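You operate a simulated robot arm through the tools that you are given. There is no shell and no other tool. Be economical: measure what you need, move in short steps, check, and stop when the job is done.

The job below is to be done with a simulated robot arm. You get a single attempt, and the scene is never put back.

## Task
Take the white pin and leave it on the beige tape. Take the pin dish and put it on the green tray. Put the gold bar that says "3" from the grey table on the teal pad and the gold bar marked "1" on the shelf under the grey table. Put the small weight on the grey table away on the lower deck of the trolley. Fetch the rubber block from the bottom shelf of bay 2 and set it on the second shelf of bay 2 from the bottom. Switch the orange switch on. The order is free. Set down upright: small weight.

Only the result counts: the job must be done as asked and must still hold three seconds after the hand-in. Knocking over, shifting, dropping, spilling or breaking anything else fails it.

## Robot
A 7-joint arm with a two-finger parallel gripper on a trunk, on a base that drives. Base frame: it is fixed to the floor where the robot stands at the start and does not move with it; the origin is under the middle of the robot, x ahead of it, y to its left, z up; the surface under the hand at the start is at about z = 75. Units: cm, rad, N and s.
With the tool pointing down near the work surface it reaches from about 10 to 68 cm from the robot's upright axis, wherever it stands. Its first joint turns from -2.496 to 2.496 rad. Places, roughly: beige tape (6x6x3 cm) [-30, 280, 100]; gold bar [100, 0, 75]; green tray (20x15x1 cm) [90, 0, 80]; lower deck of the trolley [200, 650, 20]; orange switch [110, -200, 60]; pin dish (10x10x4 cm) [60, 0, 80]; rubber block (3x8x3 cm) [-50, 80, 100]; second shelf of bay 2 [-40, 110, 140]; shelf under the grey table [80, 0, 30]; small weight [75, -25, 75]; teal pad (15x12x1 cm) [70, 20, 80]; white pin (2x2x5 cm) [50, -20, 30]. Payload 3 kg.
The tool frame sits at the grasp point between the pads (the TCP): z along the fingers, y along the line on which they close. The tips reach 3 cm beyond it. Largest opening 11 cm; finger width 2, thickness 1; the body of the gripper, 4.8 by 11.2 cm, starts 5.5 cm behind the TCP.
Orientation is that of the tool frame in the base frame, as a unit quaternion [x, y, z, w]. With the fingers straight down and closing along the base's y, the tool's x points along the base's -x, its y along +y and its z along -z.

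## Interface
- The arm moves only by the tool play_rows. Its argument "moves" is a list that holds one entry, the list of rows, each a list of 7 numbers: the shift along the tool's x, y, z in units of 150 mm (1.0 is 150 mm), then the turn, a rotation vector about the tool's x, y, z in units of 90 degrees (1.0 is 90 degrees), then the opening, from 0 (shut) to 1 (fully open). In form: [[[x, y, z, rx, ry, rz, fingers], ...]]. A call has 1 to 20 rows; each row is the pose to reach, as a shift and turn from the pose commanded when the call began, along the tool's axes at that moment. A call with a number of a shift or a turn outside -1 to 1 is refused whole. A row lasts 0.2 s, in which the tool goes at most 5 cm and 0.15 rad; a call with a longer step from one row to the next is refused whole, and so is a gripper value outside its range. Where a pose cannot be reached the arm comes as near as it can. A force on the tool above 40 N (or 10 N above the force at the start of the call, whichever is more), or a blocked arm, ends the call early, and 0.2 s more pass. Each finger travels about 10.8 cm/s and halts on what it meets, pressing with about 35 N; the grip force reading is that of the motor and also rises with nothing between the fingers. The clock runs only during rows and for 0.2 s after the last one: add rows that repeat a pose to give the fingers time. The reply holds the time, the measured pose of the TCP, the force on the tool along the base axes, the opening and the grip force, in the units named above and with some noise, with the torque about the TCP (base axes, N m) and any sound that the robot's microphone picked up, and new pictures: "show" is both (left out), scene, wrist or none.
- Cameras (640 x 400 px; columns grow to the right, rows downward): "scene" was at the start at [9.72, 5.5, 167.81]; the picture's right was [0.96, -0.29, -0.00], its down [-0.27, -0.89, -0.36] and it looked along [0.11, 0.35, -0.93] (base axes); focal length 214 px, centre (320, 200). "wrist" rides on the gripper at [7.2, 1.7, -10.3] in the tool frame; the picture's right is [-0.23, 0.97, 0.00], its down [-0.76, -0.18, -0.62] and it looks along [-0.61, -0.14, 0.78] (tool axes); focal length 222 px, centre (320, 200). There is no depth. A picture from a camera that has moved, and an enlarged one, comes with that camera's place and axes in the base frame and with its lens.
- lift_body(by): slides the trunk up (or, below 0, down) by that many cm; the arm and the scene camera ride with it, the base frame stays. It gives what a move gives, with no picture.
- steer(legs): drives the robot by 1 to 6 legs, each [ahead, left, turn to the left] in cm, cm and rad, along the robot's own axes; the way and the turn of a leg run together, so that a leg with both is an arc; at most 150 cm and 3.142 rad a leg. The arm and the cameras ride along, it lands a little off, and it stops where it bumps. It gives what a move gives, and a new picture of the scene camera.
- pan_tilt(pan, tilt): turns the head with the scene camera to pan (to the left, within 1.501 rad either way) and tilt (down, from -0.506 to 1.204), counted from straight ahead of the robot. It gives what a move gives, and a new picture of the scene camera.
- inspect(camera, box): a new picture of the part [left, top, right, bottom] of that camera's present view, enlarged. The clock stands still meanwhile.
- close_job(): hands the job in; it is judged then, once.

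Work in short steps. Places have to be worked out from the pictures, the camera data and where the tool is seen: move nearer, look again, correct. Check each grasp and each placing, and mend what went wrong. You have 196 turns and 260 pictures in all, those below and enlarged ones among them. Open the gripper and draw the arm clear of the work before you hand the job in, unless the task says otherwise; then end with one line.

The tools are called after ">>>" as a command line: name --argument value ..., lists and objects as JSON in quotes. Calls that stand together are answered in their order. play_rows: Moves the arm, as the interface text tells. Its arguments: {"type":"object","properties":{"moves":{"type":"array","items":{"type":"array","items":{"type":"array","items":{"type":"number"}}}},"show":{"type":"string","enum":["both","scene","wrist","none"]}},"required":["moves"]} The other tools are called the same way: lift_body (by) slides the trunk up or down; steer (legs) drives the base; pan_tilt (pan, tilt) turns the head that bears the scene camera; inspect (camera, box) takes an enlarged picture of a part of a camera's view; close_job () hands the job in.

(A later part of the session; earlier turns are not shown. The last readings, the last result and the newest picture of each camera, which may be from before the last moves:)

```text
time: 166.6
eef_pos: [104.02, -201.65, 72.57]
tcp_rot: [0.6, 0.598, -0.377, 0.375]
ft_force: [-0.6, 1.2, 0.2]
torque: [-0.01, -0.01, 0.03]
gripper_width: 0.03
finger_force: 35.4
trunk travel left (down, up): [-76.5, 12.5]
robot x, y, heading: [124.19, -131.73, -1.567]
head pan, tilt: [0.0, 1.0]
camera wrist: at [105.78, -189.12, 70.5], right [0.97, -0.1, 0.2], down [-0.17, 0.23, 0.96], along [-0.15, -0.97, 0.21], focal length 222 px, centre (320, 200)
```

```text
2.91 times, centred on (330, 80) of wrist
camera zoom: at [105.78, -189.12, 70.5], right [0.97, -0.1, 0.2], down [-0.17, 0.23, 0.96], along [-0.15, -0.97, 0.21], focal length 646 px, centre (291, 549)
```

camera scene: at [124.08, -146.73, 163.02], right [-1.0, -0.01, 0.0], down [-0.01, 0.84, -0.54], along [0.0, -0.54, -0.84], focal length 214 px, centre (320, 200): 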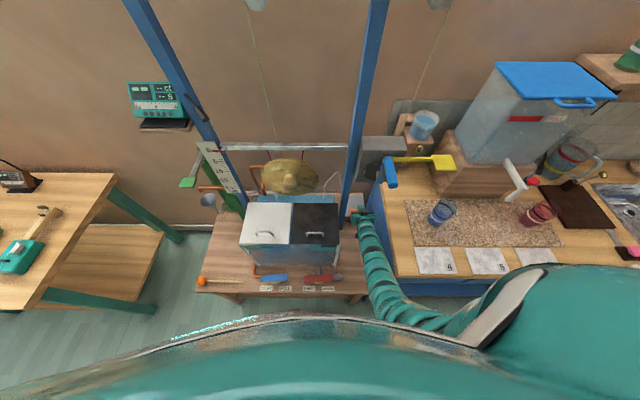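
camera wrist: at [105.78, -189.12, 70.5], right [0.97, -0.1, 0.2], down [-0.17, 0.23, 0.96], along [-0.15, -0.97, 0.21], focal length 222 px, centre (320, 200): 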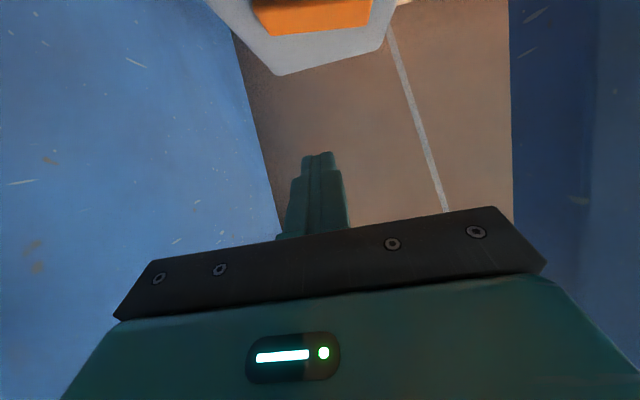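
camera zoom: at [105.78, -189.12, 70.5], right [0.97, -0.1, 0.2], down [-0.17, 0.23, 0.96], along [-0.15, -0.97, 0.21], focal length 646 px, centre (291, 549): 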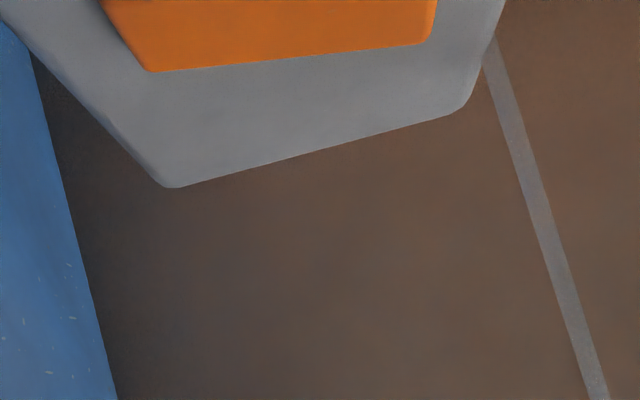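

It stays flipped. Withdraw the hand, back out, and check from a distance.

>>> play_rows --moves '[[[0, 0, -0.25, 0, 0, 0, 0], [0, 0, -0.5, 0, 0, 0, 0], [0, 0, -0.8, 0, 0, 0, 0]]]' --show "none"

>>> steer --legs '[[-50, 0, 0]]'

>>> inspect --camera "scene" --box '[330, 130, 380, 175]'

```text
time: 167.4
eef_pos: [103.96, -190.98, 77.85]
tcp_rot: [0.601, 0.597, -0.378, 0.374]
ft_force: [-0.8, 0.1, 0.4]
torque: [0.01, 0.01, 0.01]
gripper_width: 0.0
finger_force: 34.9
trunk travel left (down, up): [-76.5, 12.5]
robot x, y, heading: [124.16, -132.08, -1.565]
head pan, tilt: [0.0, 1.0]
```

```text
time: 170.3
eef_pos: [103.95, -140.81, 77.69]
tcp_rot: [0.597, 0.6, -0.377, 0.377]
ft_force: [0.1, 0.2, 0.1]
torque: [0.02, 0.02, 0.0]
gripper_width: 0.0
finger_force: 35.1
trunk travel left (down, up): [-76.5, 12.5]
robot x, y, heading: [123.3, -81.36, -1.551]
head pan, tilt: [0.0, 1.0]
camera scene: at [123.56, -96.17, 163.04], right [-1.0, -0.02, 0.0], down [-0.02, 0.84, -0.54], along [0.01, -0.54, -0.84], focal length 214 px, centre (320, 200)
```

scene: 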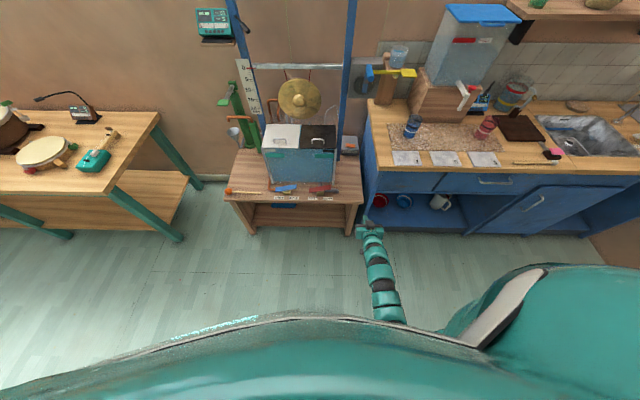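

```text
8.89 times, centred on (355, 152) of scene
camera zoom: at [123.56, -96.17, 163.04], right [-1.0, -0.02, 0.0], down [-0.02, 0.84, -0.54], along [0.01, -0.54, -0.84], focal length 1906 px, centre (9, 622)
```

zoom: 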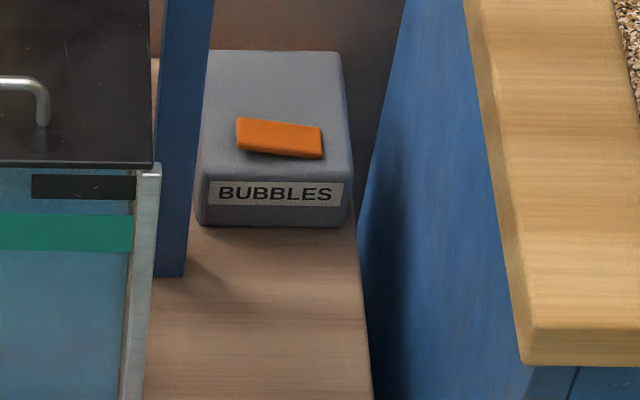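

The switch is on. Now for the white pin: drive to (2,-81), facing +x, clear of the table; check tank for bubbles in passing.

>>> inspect --camera "scene" --box '[240, 110, 360, 190]'

>>> steer --legs '[[0, -122, 0], [0, 0, 1.551]]'

```text
5.00 times, centred on (300, 150) of scene
camera zoom: at [123.56, -96.17, 163.04], right [-1.0, -0.02, 0.0], down [-0.02, 0.84, -0.54], along [0.01, -0.54, -0.84], focal length 1072 px, centre (420, 450)
```

zoom: 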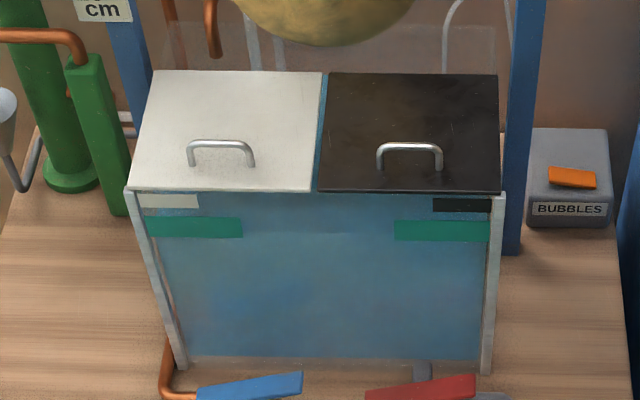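

```text
time: 180.2
eef_pos: [61.82, -105.06, 77.79]
tcp_rot: [0.02, 0.846, -0.014, 0.532]
ft_force: [-0.3, -0.6, -0.2]
torque: [-0.02, -0.01, -0.04]
gripper_width: 0.03
finger_force: 34.8
trunk travel left (down, up): [-76.5, 12.5]
robot x, y, heading: [3.07, -82.66, -0.039]
head pan, tilt: [0.0, 1.0]
camera scene: at [18.64, -82.94, 163.03], right [-0.03, -1.0, 0.0], down [-0.84, 0.03, -0.54], along [0.54, -0.02, -0.84], focal length 214 px, centre (320, 200)
```

scene: 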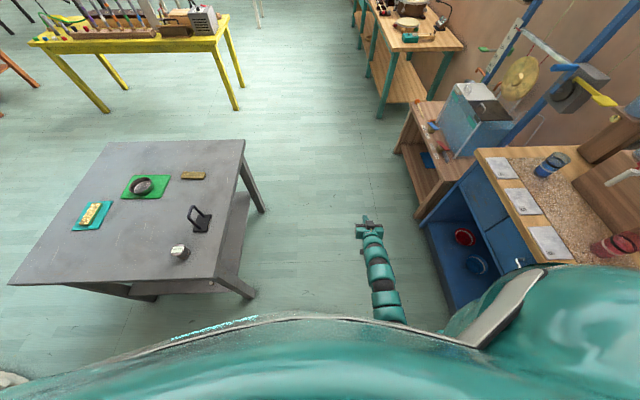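

Retract the arm and swing it left (in free space), opening the fingers somewhat.

>>> play_rows --moves '[[[0.16, 0.18, -0.14, 0, 0, 0, 0.1], [0.32, 0.36, -0.28, 0, 0, 0, 0.2], [0.48, 0.54, -0.42, 0, 0, 0, 0.3], [0.64, 0.72, -0.56, 0, 0, 0, 0.4], [0.8, 0.9, -0.72, 0, 0, 0, 0.4], [0.8, 1, -0.72, 0, 0, 0, 0.4]]]' --show "none"

>>> steer --legs '[[0, 0, 0.039]]'

```text
time: 181.6
eef_pos: [48.87, -89.52, 71.57]
tcp_rot: [0.019, 0.846, -0.013, 0.532]
ft_force: [-0.3, 0.5, -0.5]
torque: [-0.02, 0.04, -0.02]
gripper_width: 4.41
finger_force: 0.1
trunk travel left (down, up): [-76.5, 12.5]
robot x, y, heading: [3.56, -82.31, -0.035]
head pan, tilt: [0.0, 1.0]
```

```text
time: 182.4
eef_pos: [48.98, -87.87, 71.68]
tcp_rot: [0.005, 0.847, -0.002, 0.532]
ft_force: [-0.7, 0.4, -0.8]
torque: [-0.01, 0.02, 0.02]
gripper_width: 4.4
finger_force: 0.0
trunk travel left (down, up): [-76.5, 12.5]
robot x, y, heading: [3.62, -82.25, 0.007]
head pan, tilt: [0.0, 1.0]
camera scene: at [19.8, -82.89, 162.88], right [0.01, -1.0, 0.0], down [-0.85, 0.0, -0.53], along [0.53, 0.01, -0.85], focal length 214 px, centre (320, 200)
```

scene: 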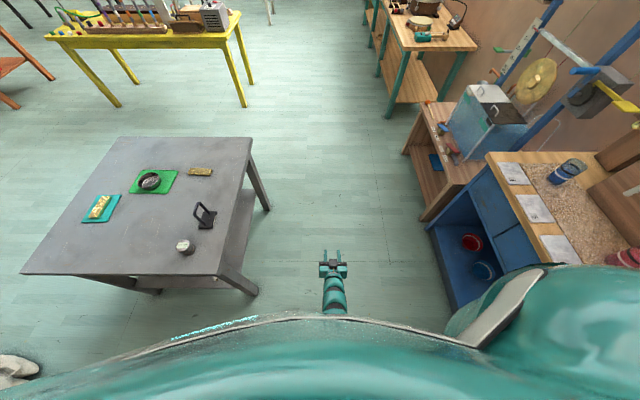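

Retract another 14 cm.

>>> play_rows --moves '[[[0.1, 0.08, -0.21, 0, 0, 0, 0.4], [0.2, 0.16, -0.42, 0, 0, 0, 0.4], [0.3, 0.24, -0.63, 0, 0, 0, 0.4], [0.413, 0.37, -0.836, 0, 0, 0, 0.4], [0.413, 0.37, -0.836, 0, 0, 0, 0.4]]]' --show "none"

```text
time: 183.8
eef_pos: [50.03, -80.81, 80.02]
tcp_rot: [0.01, 0.767, 0.007, 0.642]
ft_force: [-0.3, 0.2, 0.0]
torque: [0.01, 0.02, 0.0]
gripper_width: 4.4
finger_force: 0.0
trunk travel left (down, up): [-76.5, 12.5]
robot x, y, heading: [3.6, -82.3, 0.005]
head pan, tilt: [0.0, 1.0]
stopped in row 5: the arm was blocked; the commanded pose is now the measured one
```

The arm folds up at that slant; a steeper one (35°) should let it retract. Rotate back first.

>>> play_rows --moves '[[[0, 0, 0, 0, 0.09, 0, 0.4], [0, 0, 0, 0, 0.18, 0, 0.4], [0, 0, 0, 0, 0.27, 0, 0.4], [0, 0, 0, 0, 0.36, 0, 0.4], [0, 0, 0, 0, 0.45, 0, 0.4], [0, 0, 0, 0, 0.5, 0, 0.4]]]' --show "none"

```text
time: 185.2
eef_pos: [49.25, -80.79, 79.83]
tcp_rot: [0.007, 0.954, 0.009, 0.299]
ft_force: [0.5, -0.3, 0.1]
torque: [0.02, 0.0, -0.02]
gripper_width: 4.41
finger_force: 0.0
trunk travel left (down, up): [-76.5, 12.5]
robot x, y, heading: [3.67, -82.79, 0.007]
head pan, tilt: [0.0, 1.0]
```

Tilt now 35°. Retract 12 cm and down 4.

>>> play_rows --moves '[[[0.2, 0, -0.06, 0, 0, 0, 0.4], [0.4, 0, -0.12, 0, 0, 0, 0.4], [0.6, 0, -0.18, 0, 0, 0, 0.4], [0.81, 0, -0.237, 0, 0, 0, 0.4], [0.81, 0, -0.237, 0, 0, 0, 0.4]]]' --show "none"

```text
time: 186.6
eef_pos: [46.1, -78.96, 81.33]
tcp_rot: [0.08, 0.931, 0.037, 0.355]
ft_force: [-0.4, 0.3, 0.6]
torque: [0.0, 0.04, 0.01]
gripper_width: 4.39
finger_force: 0.0
trunk travel left (down, up): [-76.5, 12.5]
robot x, y, heading: [3.67, -82.72, 0.01]
head pan, tilt: [0.0, 1.0]
stopped in row 5: the arm was blocked; the commanded pose is now the measured one
```

Blocked near 42 cm at this height. Go down 12 cm relative, which should free the fold.

>>> play_rows --moves '[[[0.13, -0.025, 0.15, 0, 0, 0, 0.4], [0.26, -0.05, 0.3, 0, 0, 0, 0.4], [0.39, -0.075, 0.45, 0, 0, 0, 0.4], [0.524, -0.1, 0.597, 0, 0, 0, 0.4], [0.524, -0.1, 0.597, 0, 0, 0, 0.4]]]' --show "none"

>>> play_rows --moves '[[[0.16, -0.03, -0.14, 0, 0, 0, 0.4], [0.32, -0.06, -0.28, 0, 0, 0, 0.4], [0.48, -0.09, -0.42, 0, 0, 0, 0.4], [0.48, -0.09, -0.42, 0, 0, 0, 0.4]]]' --show "both"

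```text
time: 187.8
eef_pos: [45.85, -78.97, 68.94]
tcp_rot: [0.08, 0.931, 0.036, 0.354]
ft_force: [-0.2, 0.5, -1.1]
torque: [0.02, 0.0, -0.01]
gripper_width: 4.4
finger_force: 0.1
trunk travel left (down, up): [-76.5, 12.5]
robot x, y, heading: [3.87, -82.14, 0.005]
head pan, tilt: [0.0, 1.0]
```

```text
time: 189.0
eef_pos: [47.77, -78.64, 75.0]
tcp_rot: [0.084, 0.893, 0.047, 0.439]
ft_force: [0.6, -0.9, -0.1]
torque: [0.01, -0.05, 0.03]
gripper_width: 4.39
finger_force: 0.0
trunk travel left (down, up): [-76.5, 12.5]
robot x, y, heading: [3.91, -82.65, 0.004]
head pan, tilt: [0.0, 1.0]
stopped in row 4: the arm was blocked; the commanded pose is now the measured one
camera scene: at [18.64, -82.34, 163.24], right [0.01, -1.0, 0.0], down [-0.84, 0.0, -0.54], along [0.54, 0.0, -0.84], focal length 214 px, centre (320, 200)
camera wrist: at [35.44, -75.62, 75.85], right [0.24, 0.91, 0.33], down [-0.06, -0.33, 0.94], along [0.97, -0.25, -0.03], focal length 222 px, centre (320, 200)
```

scene: 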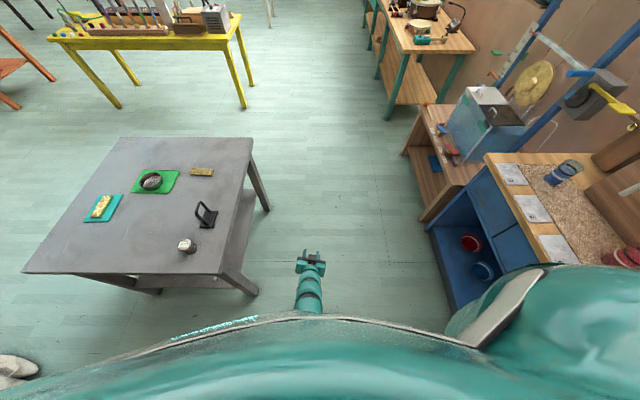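
wrist: 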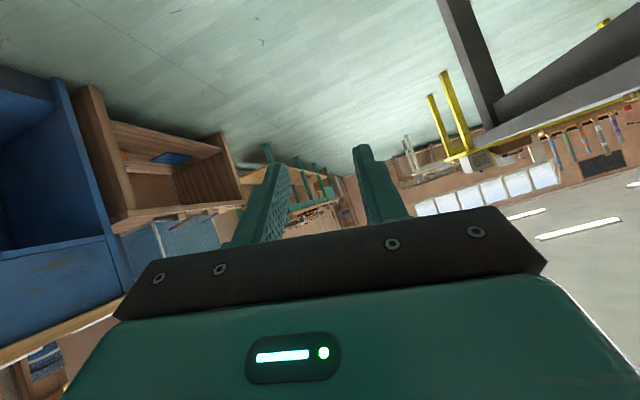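

Minimum radius is ~42 cm, so I'll use a sideways posture: TCP about 30 cm left of the robot and 32 ahead. First swing left and level the roll.

>>> play_rows --moves '[[[0.083, 0.22, 0.03, 0.005, 0.034, -0.03, 0.4], [0.166, 0.44, 0.065, 0.01, 0.068, -0.06, 0.4], [0.25, 0.66, 0.1, 0.015, 0.1, -0.09, 0.4], [0.333, 0.884, 0.131, 0.02, 0.137, -0.121, 0.4], [0.333, 0.884, 0.131, 0.02, 0.137, -0.121, 0.4]]]' --show "none"

```text
time: 190.2
eef_pos: [47.18, -64.51, 71.38]
tcp_rot: [-0.001, 0.941, 0.0, 0.338]
ft_force: [-0.2, -0.1, 0.2]
torque: [-0.04, -0.01, 0.02]
gripper_width: 4.38
finger_force: 0.0
out of reach, approached as far as the arm can: row 2
trunk travel left (down, up): [-76.5, 12.5]
robot x, y, heading: [3.61, -82.53, 0.007]
head pan, tilt: [0.0, 1.0]
```

Now back 11 and left 11.

>>> play_rows --moves '[[[0.14, 0.19, -0.116, 0, 0, 0, 0.4], [0.28, 0.38, -0.232, 0, 0, 0, 0.4], [0.42, 0.57, -0.348, 0, 0, 0, 0.4], [0.565, 0.767, -0.466, 0, 0, 0, 0.4], [0.565, 0.767, -0.466, 0, 0, 0, 0.4]]]' --show "scene"

```text
time: 191.4
eef_pos: [36.33, -52.99, 71.54]
tcp_rot: [0.0, 0.941, 0.0, 0.339]
ft_force: [-0.4, -0.2, 0.6]
torque: [0.0, -0.02, 0.0]
gripper_width: 4.41
finger_force: 0.1
trunk travel left (down, up): [-76.5, 12.5]
robot x, y, heading: [3.55, -82.23, 0.005]
head pan, tilt: [0.0, 1.0]
camera scene: at [18.64, -82.34, 163.03], right [0.01, -1.0, 0.0], down [-0.84, 0.0, -0.54], along [0.54, 0.0, -0.84], focal length 214 px, centre (320, 200)
```

scene: 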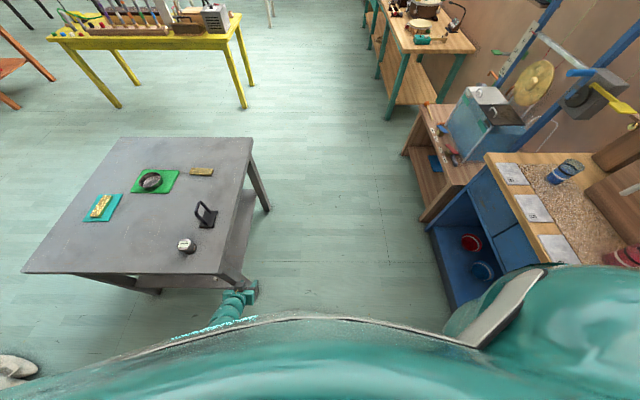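

Works. Lower the trunk by 38 and slide left under the table's front.

>>> lift_body --by -38

>>> steer --legs '[[-5, 0, 0], [0, 33, 0]]'

>>> inspect --camera "wrist" --box '[0, 0, 640, 400]'

```text
time: 195.0
eef_pos: [36.31, -53.01, 33.44]
tcp_rot: [-0.001, 0.941, 0.001, 0.34]
ft_force: [0.9, -0.2, 0.8]
torque: [-0.01, -0.04, 0.02]
gripper_width: 4.4
finger_force: 0.2
trunk travel left (down, up): [-38.5, 50.5]
robot x, y, heading: [3.54, -82.24, 0.005]
head pan, tilt: [0.0, 1.0]
```

```text
time: 197.8
eef_pos: [30.79, -19.54, 33.59]
tcp_rot: [-0.003, 0.941, 0.001, 0.339]
ft_force: [-1.8, 0.5, 0.4]
torque: [0.04, 0.01, -0.01]
gripper_width: 4.42
finger_force: 0.0
trunk travel left (down, up): [-38.5, 50.5]
robot x, y, heading: [-1.48, -49.22, 0.013]
head pan, tilt: [0.0, 1.0]
camera scene: at [13.24, -49.11, 125.03], right [0.01, -1.0, 0.0], down [-0.84, -0.01, -0.54], along [0.54, 0.01, -0.84], focal length 214 px, centre (320, 200)
```

scene: 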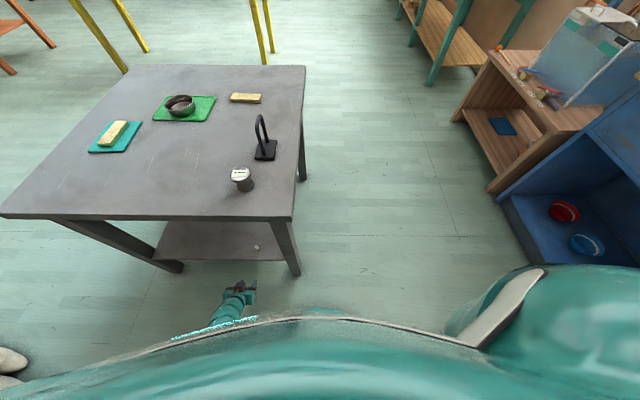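

```text
1.00 times, centred on (320, 200) of wrist (not enlarged: the box is as wide or as high as the picture)
camera zoom: at [18.62, -17.96, 36.77], right [0.17, 0.98, 0.15], down [0.19, -0.18, 0.97], along [0.97, -0.13, -0.21], focal length 222 px, centre (320, 200)
```

zoom: 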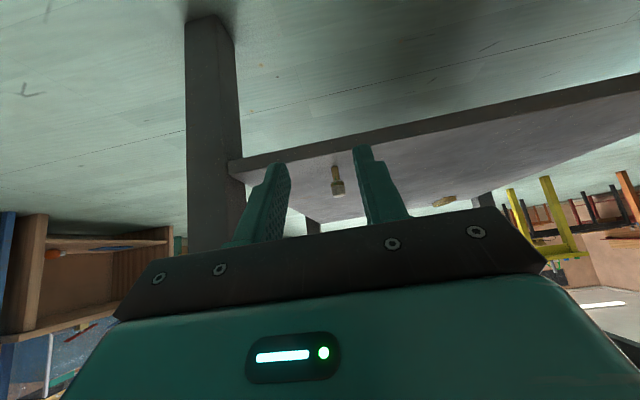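

Pin at ≈(49.5,-18.7). Drive forward 11, then look again.

>>> steer --legs '[[11, 0.7, 0]]'

>>> inspect --camera "wrist" --box '[160, 80, 480, 280]'

```text
time: 198.9
eef_pos: [41.48, -18.69, 33.42]
tcp_rot: [-0.006, 0.941, 0.003, 0.339]
ft_force: [-0.5, 0.3, -0.7]
torque: [-0.03, 0.01, 0.03]
gripper_width: 4.38
finger_force: 0.1
trunk travel left (down, up): [-38.5, 50.5]
robot x, y, heading: [9.07, -48.77, 0.018]
head pan, tilt: [0.0, 1.0]
camera scene: at [24.07, -48.23, 125.03], right [0.01, -1.0, 0.0], down [-0.84, -0.01, -0.54], along [0.54, 0.01, -0.84], focal length 214 px, centre (320, 200)
```

scene: 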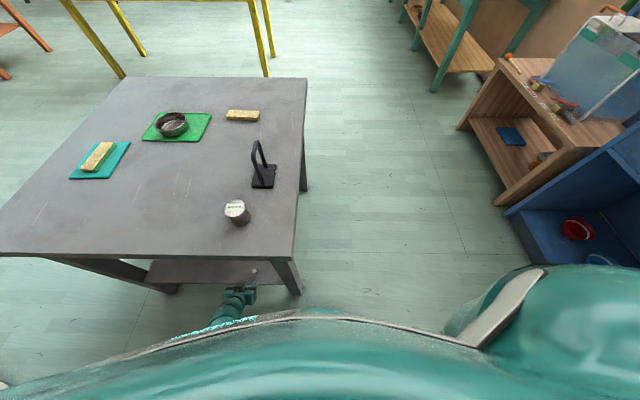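

```text
2.00 times, centred on (320, 180) of wrist
camera zoom: at [29.36, -17.06, 36.78], right [0.16, 0.98, 0.15], down [0.19, -0.18, 0.97], along [0.97, -0.13, -0.21], focal length 444 px, centre (320, 240)
```

zoom: 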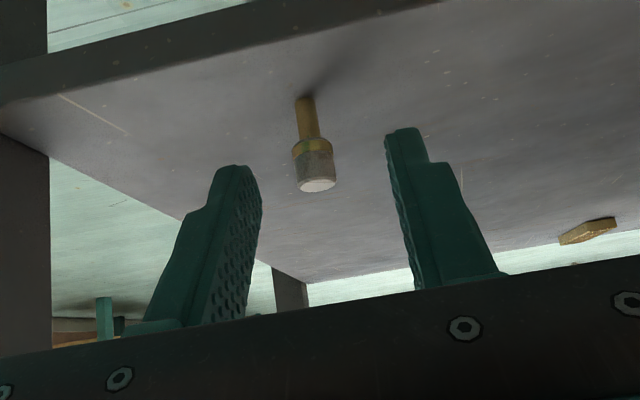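

Pin refined: (48.8,-19.35), top z≈30. Move in to straddle it.

>>> play_rows --moves '[[[-0.05, -0.043, 0.15, 0, 0, 0, 0.4], [-0.1, -0.043, 0.3, 0, 0, 0, 0.4], [-0.151, -0.043, 0.42, 0, 0, 0, 0.4], [-0.151, -0.043, 0.487, 0, 0, 0, 0.4], [-0.151, -0.043, 0.487, 0, 0, 0, 0.4]]]' --show "wrist"

>>> inspect --camera "wrist" --box '[160, 80, 480, 280]'

```text
time: 200.1
eef_pos: [47.93, -19.26, 29.29]
tcp_rot: [-0.005, 0.941, 0.002, 0.339]
ft_force: [-0.4, -0.2, 0.7]
torque: [0.02, 0.01, 0.03]
gripper_width: 4.42
finger_force: 0.0
trunk travel left (down, up): [-38.5, 50.5]
robot x, y, heading: [8.75, -48.61, 0.013]
head pan, tilt: [0.0, 1.0]
camera wrist: at [35.84, -17.73, 32.67], right [0.16, 0.98, 0.15], down [0.19, -0.18, 0.97], along [0.97, -0.13, -0.22], focal length 222 px, centre (320, 200)
```

wrist: 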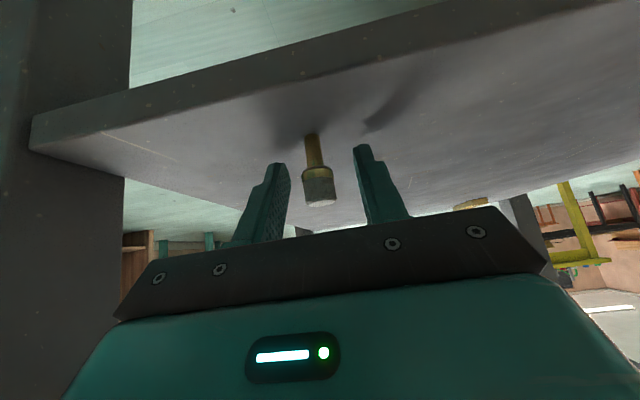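

```text
2.00 times, centred on (320, 180) of wrist
camera zoom: at [35.84, -17.73, 32.67], right [0.16, 0.98, 0.15], down [0.19, -0.18, 0.97], along [0.97, -0.13, -0.22], focal length 444 px, centre (320, 240)
```

zoom: 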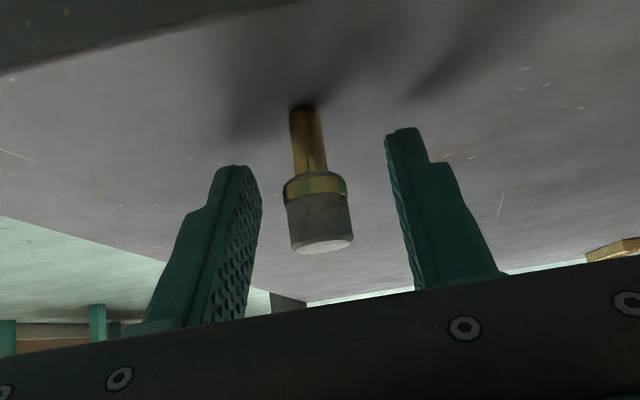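

Straddled. Close and lift slightly.

>>> play_rows --moves '[[[0, 0, 0, 0, 0, 0, 0.3], [0, 0, 0, 0, 0, 0, 0.15], [0, 0, 0, 0, 0, 0, 0], [0, 0, 0, 0, 0, 0, 0], [-0.08, 0, -0.1, 0, 0, 0, 0], [-0.17, 0, -0.2, 0, 0, 0, 0], [-0.17, 0, -0.2, 0, 0, 0, 0]]]' --show "wrist"

```text
time: 201.7
eef_pos: [47.94, -19.32, 33.15]
tcp_rot: [-0.006, 0.941, 0.002, 0.338]
ft_force: [0.7, -0.4, -1.0]
torque: [-0.02, 0.0, -0.03]
gripper_width: 1.64
finger_force: 35.1
trunk travel left (down, up): [-38.5, 50.5]
robot x, y, heading: [8.95, -48.77, 0.014]
head pan, tilt: [0.0, 1.0]
camera wrist: at [35.85, -17.73, 36.52], right [0.16, 0.98, 0.15], down [0.19, -0.18, 0.97], along [0.97, -0.13, -0.22], focal length 222 px, centre (320, 200)
```

wrist: 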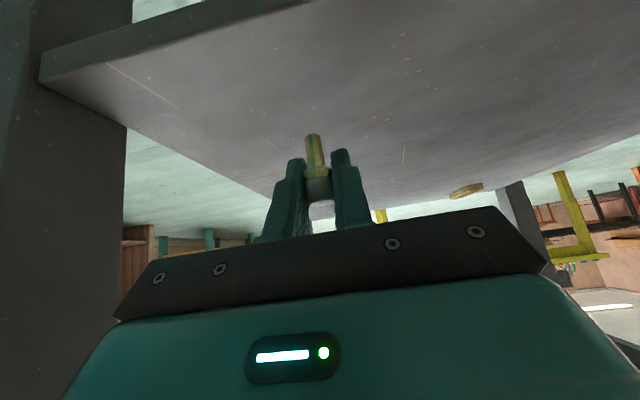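

Pin held upright. Retract the arm 6 cm, back off 11, then raise the trunk.

>>> play_rows --moves '[[[0.1, 0, -0.085, 0, 0, 0, 0], [0.2, 0, -0.17, 0, 0, 0, 0], [0.31, 0, -0.254, 0, 0, 0, 0]]]' --show "none"

>>> steer --legs '[[-11, 0, 0]]'

>>> lift_body --by 40

>>> lift_body --by 10

>>> pan_tilt --pan 1.5 --tilt 0.3

```text
time: 202.5
eef_pos: [41.84, -19.53, 33.04]
tcp_rot: [-0.005, 0.94, 0.002, 0.34]
ft_force: [0.5, 0.5, 0.2]
torque: [0.0, 0.0, -0.03]
gripper_width: 1.63
finger_force: 35.0
trunk travel left (down, up): [-38.5, 50.5]
robot x, y, heading: [8.92, -48.37, 0.012]
head pan, tilt: [0.0, 1.0]
```

```text
time: 203.7
eef_pos: [30.77, -19.56, 33.06]
tcp_rot: [-0.004, 0.941, 0.001, 0.339]
ft_force: [0.0, -0.3, -0.1]
torque: [0.0, 0.01, 0.02]
gripper_width: 1.65
finger_force: 35.2
trunk travel left (down, up): [-38.5, 50.5]
robot x, y, heading: [-1.89, -48.55, 0.009]
head pan, tilt: [0.0, 1.0]
camera scene: at [13.02, -48.39, 125.03], right [0.01, -1.0, 0.0], down [-0.84, -0.01, -0.54], along [0.54, 0.01, -0.84], focal length 214 px, centre (320, 200)
```

scene: 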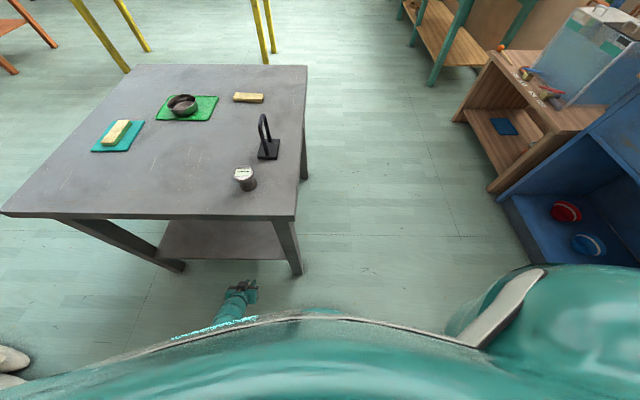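

```text
time: 207.6
eef_pos: [30.85, -19.51, 72.97]
tcp_rot: [-0.006, 0.941, 0.003, 0.339]
ft_force: [0.1, 0.1, -0.1]
torque: [0.01, -0.01, -0.03]
gripper_width: 1.64
finger_force: 34.7
trunk travel left (down, up): [-78.5, 10.5]
robot x, y, heading: [-2.08, -48.59, 0.01]
head pan, tilt: [0.0, 1.0]
```

```text
time: 208.9
eef_pos: [30.77, -19.63, 83.04]
tcp_rot: [-0.005, 0.941, 0.002, 0.34]
ft_force: [0.5, 0.1, -0.2]
torque: [-0.01, 0.04, -0.02]
gripper_width: 1.64
finger_force: 34.7
trunk travel left (down, up): [-88.5, 0.5]
robot x, y, heading: [-1.9, -48.51, 0.017]
head pan, tilt: [0.0, 1.0]
```

```text
time: 210.5
eef_pos: [30.85, -19.56, 82.93]
tcp_rot: [-0.005, 0.941, 0.002, 0.34]
ft_force: [-0.4, 0.0, -0.5]
torque: [0.03, 0.02, 0.0]
gripper_width: 1.64
finger_force: 35.2
trunk travel left (down, up): [-88.5, 0.5]
robot x, y, heading: [-2.0, -48.62, 0.007]
head pan, tilt: [1.499, 0.3]
camera scene: at [6.6, -39.15, 180.97], right [1.0, -0.06, 0.0], down [-0.02, -0.3, -0.96], along [0.06, 0.95, -0.3], focal length 214 px, centre (320, 200)
```

scene: 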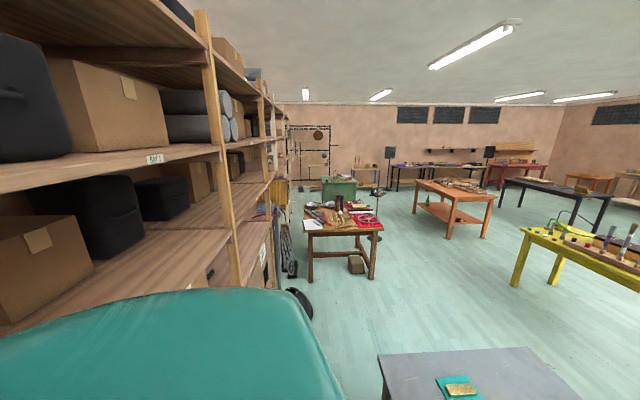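

I need an overview of the rack from open floor. Drive round the table to about (160,145) and turn to face the rack.

>>> steer --legs '[[0, -47, 0], [150, 0, 0], [12, 0, 0], [0, 150, 0], [0, 95, 0], [0, 0, 3.13]]'

>>> pan_tilt --pan 0.0 --tilt 0.2

```text
time: 239.9
eef_pos: [125.2, 123.02, 82.97]
tcp_rot: [0.94, -0.041, -0.34, -0.014]
ft_force: [0.8, -0.5, -0.1]
torque: [-0.01, 0.01, -0.01]
gripper_width: 1.66
finger_force: 35.1
trunk travel left (down, up): [-88.5, 0.5]
robot x, y, heading: [160.88, 148.69, 3.056]
head pan, tilt: [1.499, 0.3]
camera scene: at [151.37, 140.43, 180.98], right [-0.99, 0.16, 0.0], down [0.05, 0.29, -0.96], along [-0.15, -0.94, -0.3], focal length 214 px, centre (320, 200)
```

scene: 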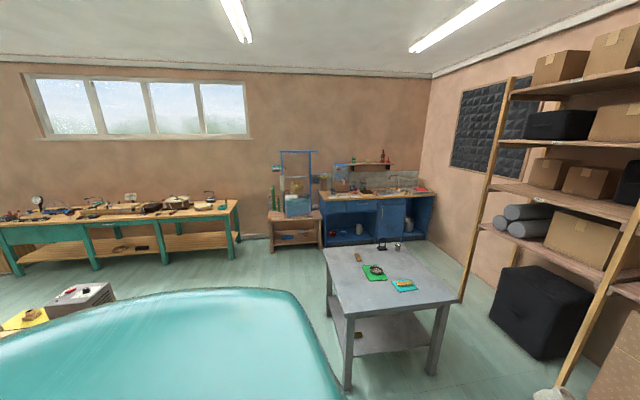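

```text
time: 241.5
eef_pos: [125.14, 123.11, 83.06]
tcp_rot: [0.94, -0.042, -0.339, -0.015]
ft_force: [-0.4, -0.1, -0.8]
torque: [0.02, -0.02, -0.03]
gripper_width: 1.63
finger_force: 35.2
trunk travel left (down, up): [-88.5, 0.5]
robot x, y, heading: [160.69, 148.59, 3.053]
head pan, tilt: [0.0, 0.201]
camera scene: at [143.54, 150.44, 181.91], right [0.08, 1.0, 0.0], down [0.2, -0.02, -0.98], along [-0.98, 0.08, -0.2], focal length 214 px, centre (320, 200)
```

scene: 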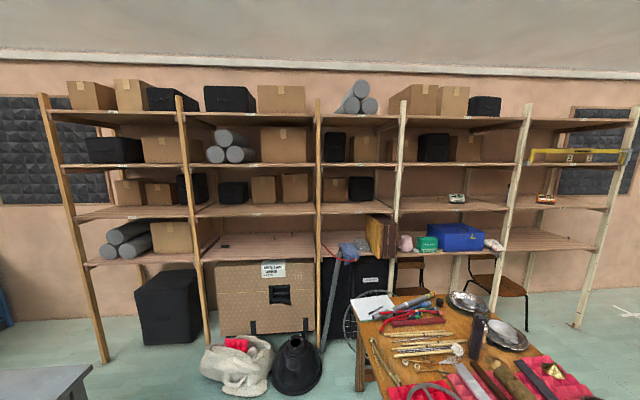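

Excellent overview. Zoom on labels and shelves.

>>> inspect --camera "scene" --box '[180, 190, 330, 280]'

>>> inspect --camera "scene" --box '[390, 180, 640, 270]'

>>> inspect --camera "scene" --box '[40, 180, 200, 280]'

```text
4.27 times, centred on (255, 235) of scene
camera zoom: at [143.54, 150.44, 181.91], right [0.08, 1.0, 0.0], down [0.2, -0.02, -0.98], along [-0.98, 0.08, -0.2], focal length 915 px, centre (597, 51)
```

zoom: 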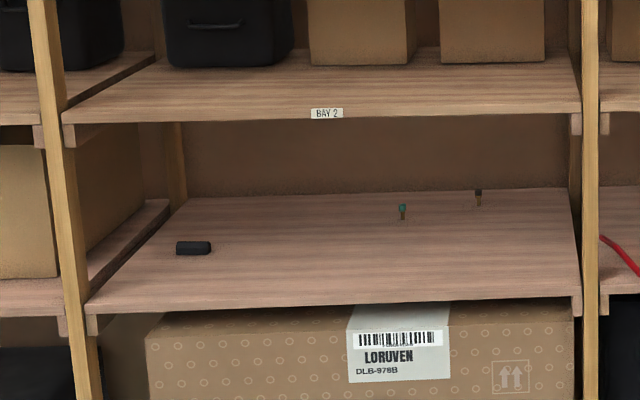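

```text
2.56 times, centred on (515, 225) of scene
camera zoom: at [143.54, 150.44, 181.91], right [0.08, 1.0, 0.0], down [0.2, -0.02, -0.98], along [-0.98, 0.08, -0.2], focal length 549 px, centre (-179, 136)
```

zoom: 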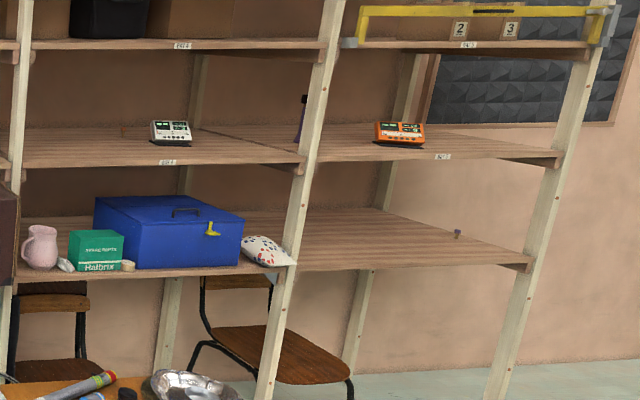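

```text
4.00 times, centred on (120, 230) of scene
camera zoom: at [143.54, 150.44, 181.91], right [0.08, 1.0, 0.0], down [0.2, -0.02, -0.98], along [-0.98, 0.08, -0.2], focal length 858 px, centre (1120, 80)
```

zoom: 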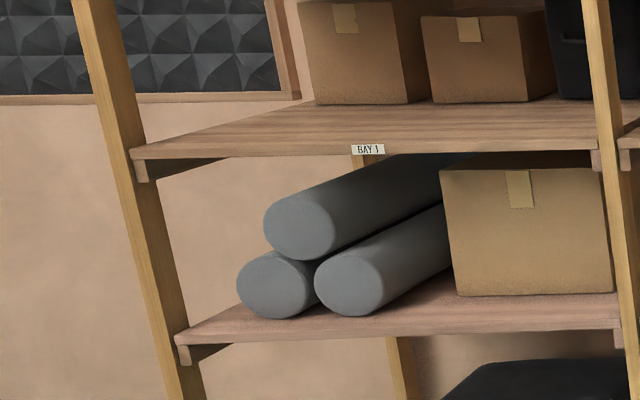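

Tape seems to be the small beige roll on bay 4's bottom shelf (≈(-22,268,101)); the rubber block is on bay 2's bottom shelf (≈(-47,79,100)). I go around the wooden table's far side: back 45, north, then toward the rack.

>>> steer --legs '[[0, 0, 0.088], [-45, 0, 0], [0, -150, 0], [0, -62, 0], [110, 0, 0]]'

>>> pan_tilt --pan 0.3 --tilt 0.45

```text
time: 260.1
eef_pos: [63.28, 333.98, 83.03]
tcp_rot: [0.941, 0.0, -0.339, 0.0]
ft_force: [-0.7, 0.2, -0.6]
torque: [-0.02, -0.03, -0.02]
gripper_width: 1.65
finger_force: 34.2
trunk travel left (down, up): [-88.5, 0.5]
robot x, y, heading: [96.17, 362.76, -3.138]
head pan, tilt: [0.0, 0.201]
camera scene: at [79.12, 362.91, 181.9], right [0.0, 1.0, 0.0], down [0.2, 0.0, -0.98], along [-0.98, 0.0, -0.2], focal length 214 px, centre (320, 200)
```

scene: 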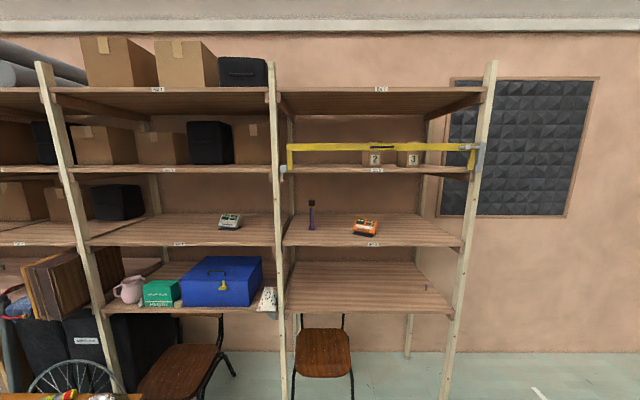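

```text
time: 260.9
eef_pos: [63.21, 333.97, 82.91]
tcp_rot: [0.941, 0.0, -0.339, 0.0]
ft_force: [0.5, -0.5, -1.6]
torque: [0.0, 0.0, 0.01]
gripper_width: 1.68
finger_force: 35.0
trunk travel left (down, up): [-88.5, 0.5]
robot x, y, heading: [96.67, 362.76, -3.139]
head pan, tilt: [0.3, 0.45]
camera scene: at [79.71, 360.21, 179.59], right [-0.3, 0.95, 0.0], down [0.41, 0.13, -0.9], along [-0.86, -0.27, -0.43], focal length 214 px, centre (320, 200)
```

scene: 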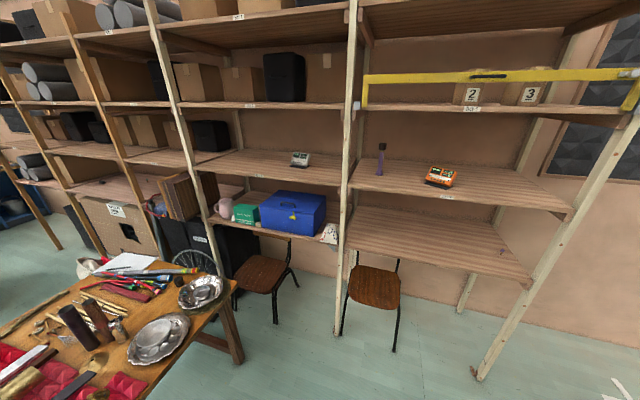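

Zoom on the tape near the green box.

>>> inspect --camera "scene" --box '[205, 180, 345, 265]'

```text
4.57 times, centred on (275, 222) of scene
camera zoom: at [79.71, 360.21, 179.59], right [-0.3, 0.95, 0.0], down [0.41, 0.13, -0.9], along [-0.86, -0.27, -0.43], focal length 980 px, centre (526, 97)
```

zoom: 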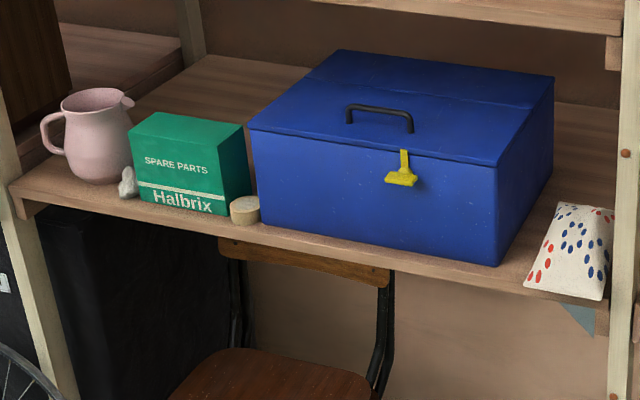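

Tape is a small solid beige disc between the green and blue boxes. First test raising the hand here in free space.

>>> play_rows --moves '[[[-0.23, 0, -0.07, 0, 0, 0, 0], [-0.46, 0, -0.14, 0, 0, 0, 0], [-0.69, 0, -0.21, 0, 0, 0, 0], [-0.92, 0, -0.276, 0, 0, 0, 0]]]' --show "none"

>>> play_rows --moves '[[[-0.23, 0, -0.07, 0, 0, 0, 0], [-0.46, 0, -0.14, 0, 0, 0, 0], [-0.69, 0, -0.21, 0, 0, 0, 0], [-0.92, 0, -0.276, 0, 0, 0, 0]]]' --show "none"

```text
time: 261.9
eef_pos: [55.24, 333.14, 94.6]
tcp_rot: [0.941, 0.001, -0.338, 0.0]
ft_force: [-0.8, -0.1, 0.1]
torque: [0.0, -0.04, 0.0]
gripper_width: 1.65
finger_force: 34.7
out of reach, approached as far as the arm can: row 4
trunk travel left (down, up): [-88.5, 0.5]
robot x, y, heading: [96.53, 362.91, -3.14]
head pan, tilt: [0.3, 0.45]
```

```text
time: 262.9
eef_pos: [45.35, 330.03, 104.9]
tcp_rot: [0.941, 0.0, -0.338, -0.001]
ft_force: [0.3, 0.1, -0.6]
torque: [0.02, 0.02, 0.02]
gripper_width: 1.65
finger_force: 34.8
out of reach, approached as far as the arm can: row 1, 2, 3, 4
trunk travel left (down, up): [-88.5, 0.5]
robot x, y, heading: [96.32, 363.03, -3.133]
head pan, tilt: [0.3, 0.45]
```

Height 105 is reachable. Drive: left 46 (south), ahead 48, and look.

>>> steer --legs '[[0, 46, 0], [46, 0, 0]]'

>>> inspect --camera "wrist" --box '[0, 0, 640, 400]'

>>> pan_tilt --pan 0.5 --tilt 0.7

```text
time: 265.9
eef_pos: [42.57, 286.08, 105.05]
tcp_rot: [0.94, -0.019, -0.34, -0.009]
ft_force: [0.9, -0.4, -0.1]
torque: [0.0, 0.02, -0.03]
gripper_width: 1.64
finger_force: 34.8
trunk travel left (down, up): [-88.5, 0.5]
robot x, y, heading: [94.91, 316.84, 3.109]
head pan, tilt: [0.3, 0.45]
stopped in leg 2: the robot was blocked; the commanded pose is now the measured one
camera scene: at [77.89, 314.79, 179.59], right [-0.26, 0.96, 0.0], down [0.42, 0.11, -0.9], along [-0.87, -0.24, -0.43], focal length 214 px, centre (320, 200)
```

scene: 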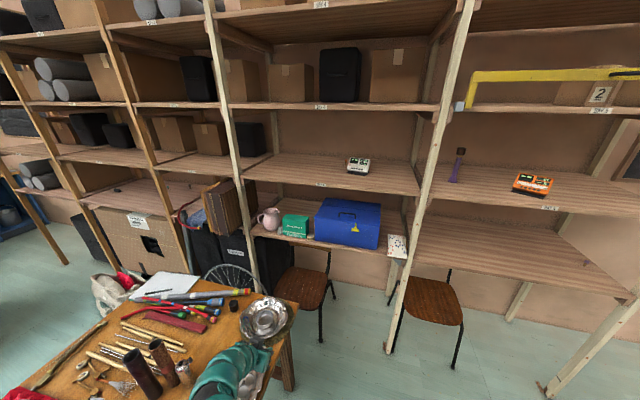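

```text
1.00 times, centred on (320, 200) of wrist (not enlarged: the box is as wide or as high as the picture)
camera zoom: at [54.72, 283.87, 108.29], right [-0.21, -0.97, 0.14], down [-0.18, 0.18, 0.97], along [-0.96, 0.18, -0.21], focal length 222 px, centre (320, 200)
```

zoom: 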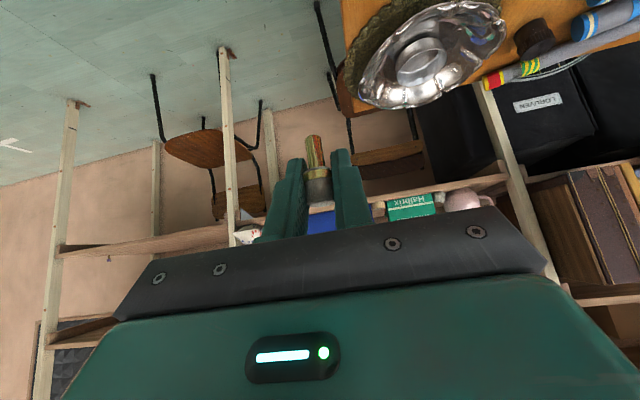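

```text
time: 266.6
eef_pos: [42.43, 286.03, 104.97]
tcp_rot: [0.94, -0.019, -0.34, -0.007]
ft_force: [-0.6, 0.0, -0.4]
torque: [-0.03, -0.02, 0.0]
gripper_width: 1.66
finger_force: 35.3
trunk travel left (down, up): [-88.5, 0.5]
robot x, y, heading: [94.49, 316.91, 3.107]
head pan, tilt: [0.499, 0.7]
camera scene: at [78.94, 313.5, 177.36], right [-0.45, 0.89, 0.0], down [0.58, 0.29, -0.77], along [-0.68, -0.34, -0.64], focal length 214 px, centre (320, 200)
```

scene: 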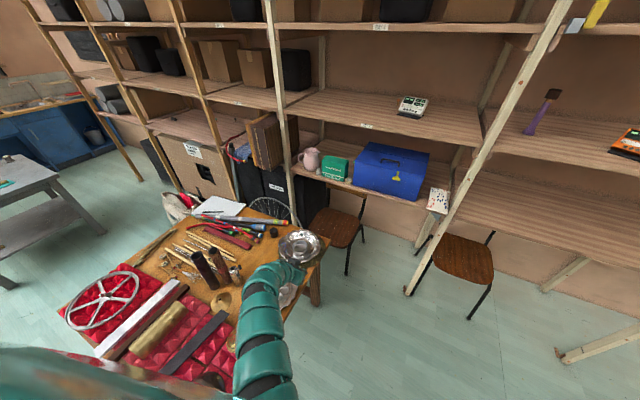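

Blocked, likely by the table's edge beside the base. Move 12 cm away (north), straighten, then forward.

>>> steer --legs '[[0, -13, 0], [0, 0, 0.033], [48, 0, 0]]'

```text
time: 270.7
eef_pos: [-4.26, 297.59, 104.94]
tcp_rot: [0.941, -0.005, -0.34, -0.003]
ft_force: [-0.2, 0.7, -0.9]
torque: [0.01, -0.01, 0.01]
gripper_width: 1.64
finger_force: 34.9
trunk travel left (down, up): [-88.5, 0.5]
robot x, y, heading: [47.08, 329.85, 3.138]
head pan, tilt: [0.499, 0.7]
camera scene: at [31.58, 326.02, 177.36], right [-0.47, 0.88, 0.0], down [0.57, 0.31, -0.76], along [-0.67, -0.36, -0.64], focal length 214 px, centre (320, 200)
```

scene: 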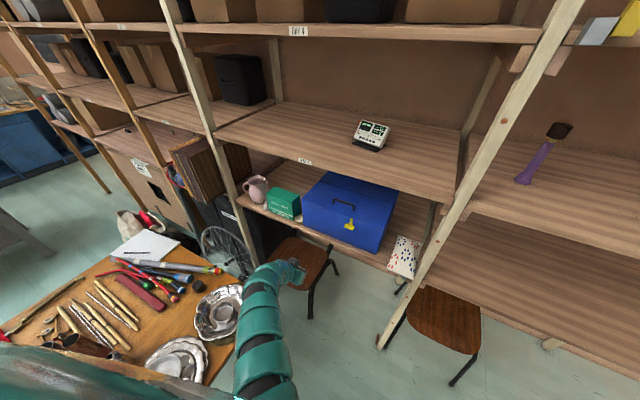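

Good. Fix the tape's place from here.

>>> inspect --camera "scene" --box '[230, 160, 400, 260]'

>>> inspect --camera "wrist" --box '[0, 0, 640, 400]'

```text
3.76 times, centred on (315, 210) of scene
camera zoom: at [31.58, 326.02, 177.36], right [-0.47, 0.88, 0.0], down [0.57, 0.31, -0.76], along [-0.67, -0.36, -0.64], focal length 807 px, centre (339, 162)
```

zoom: 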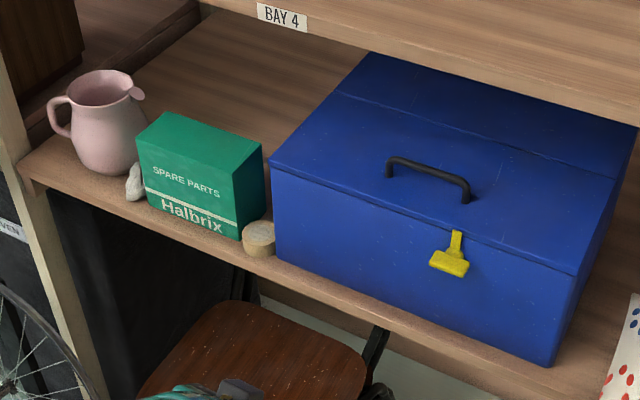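

```text
1.00 times, centred on (320, 200) of wrist (not enlarged: the box is as wide or as high as the picture)
camera zoom: at [8.04, 295.78, 108.28], right [-0.19, -0.97, 0.14], down [-0.19, 0.18, 0.97], along [-0.96, 0.15, -0.21], focal length 222 px, centre (320, 200)
```

zoom: 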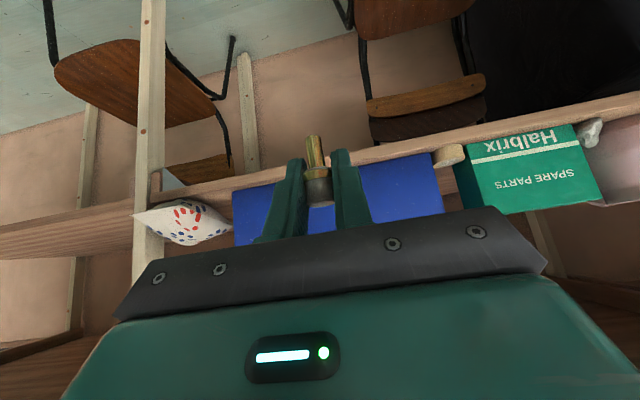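

Triangulating, the tape top is lower and deeper than thought: ≈(-35.3,277,95.5). Swing the arm left (toward −y) before driving in.

>>> play_rows --moves '[[[0.12, 0.21, -0.1, 0, 0, 0, 0], [0.25, 0.42, -0.2, 0, 0, 0, 0], [0.38, 0.63, -0.31, 0, 0, 0, 0], [0.513, 0.84, -0.427, 0, 0, 0, 0]]]' --show "none"

>>> play_rows --moves '[[[0.08, 0.2, -0.07, 0, 0, 0, 0], [0.16, 0.4, -0.14, 0, 0, 0, 0], [0.26, 0.53, -0.21, 0, 0, 0, 0], [0.26, 0.53, -0.21, 0, 0, 0, 0]]]' --show "both"

```text
time: 271.7
eef_pos: [5.83, 284.87, 104.97]
tcp_rot: [0.94, -0.005, -0.34, -0.004]
ft_force: [-0.2, -1.6, -0.4]
torque: [0.0, -0.02, 0.04]
gripper_width: 1.67
finger_force: 35.0
trunk travel left (down, up): [-88.5, 0.5]
robot x, y, heading: [47.08, 329.66, 3.14]
head pan, tilt: [0.499, 0.7]
```

```text
time: 272.7
eef_pos: [7.53, 282.73, 106.11]
tcp_rot: [0.94, -0.006, -0.34, -0.003]
ft_force: [-0.3, 0.9, 0.2]
torque: [0.01, -0.01, 0.0]
gripper_width: 1.64
finger_force: 34.9
out of reach, approached as far as the arm can: row 1, 2, 3, 4
trunk travel left (down, up): [-88.5, 0.5]
robot x, y, heading: [47.36, 329.62, 3.139]
head pan, tilt: [0.499, 0.7]
camera scene: at [31.62, 326.07, 177.36], right [-0.47, 0.88, 0.0], down [0.57, 0.31, -0.76], along [-0.67, -0.36, -0.64], focal length 214 px, centre (320, 200)
camera wrist: at [19.86, 281.03, 109.45], right [-0.19, -0.97, 0.15], down [-0.18, 0.18, 0.97], along [-0.96, 0.15, -0.21], focal length 222 px, centre (320, 200)
```

scene: 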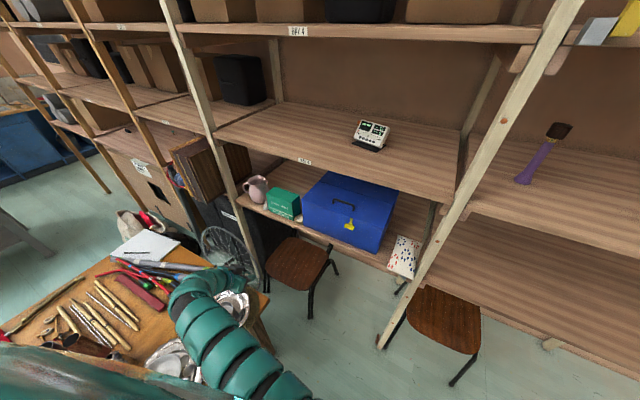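
wrist: 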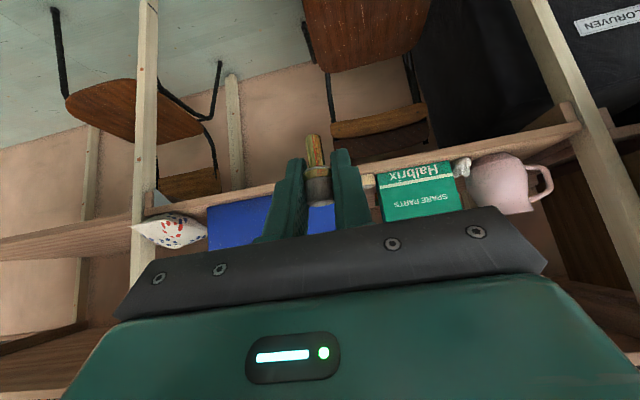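

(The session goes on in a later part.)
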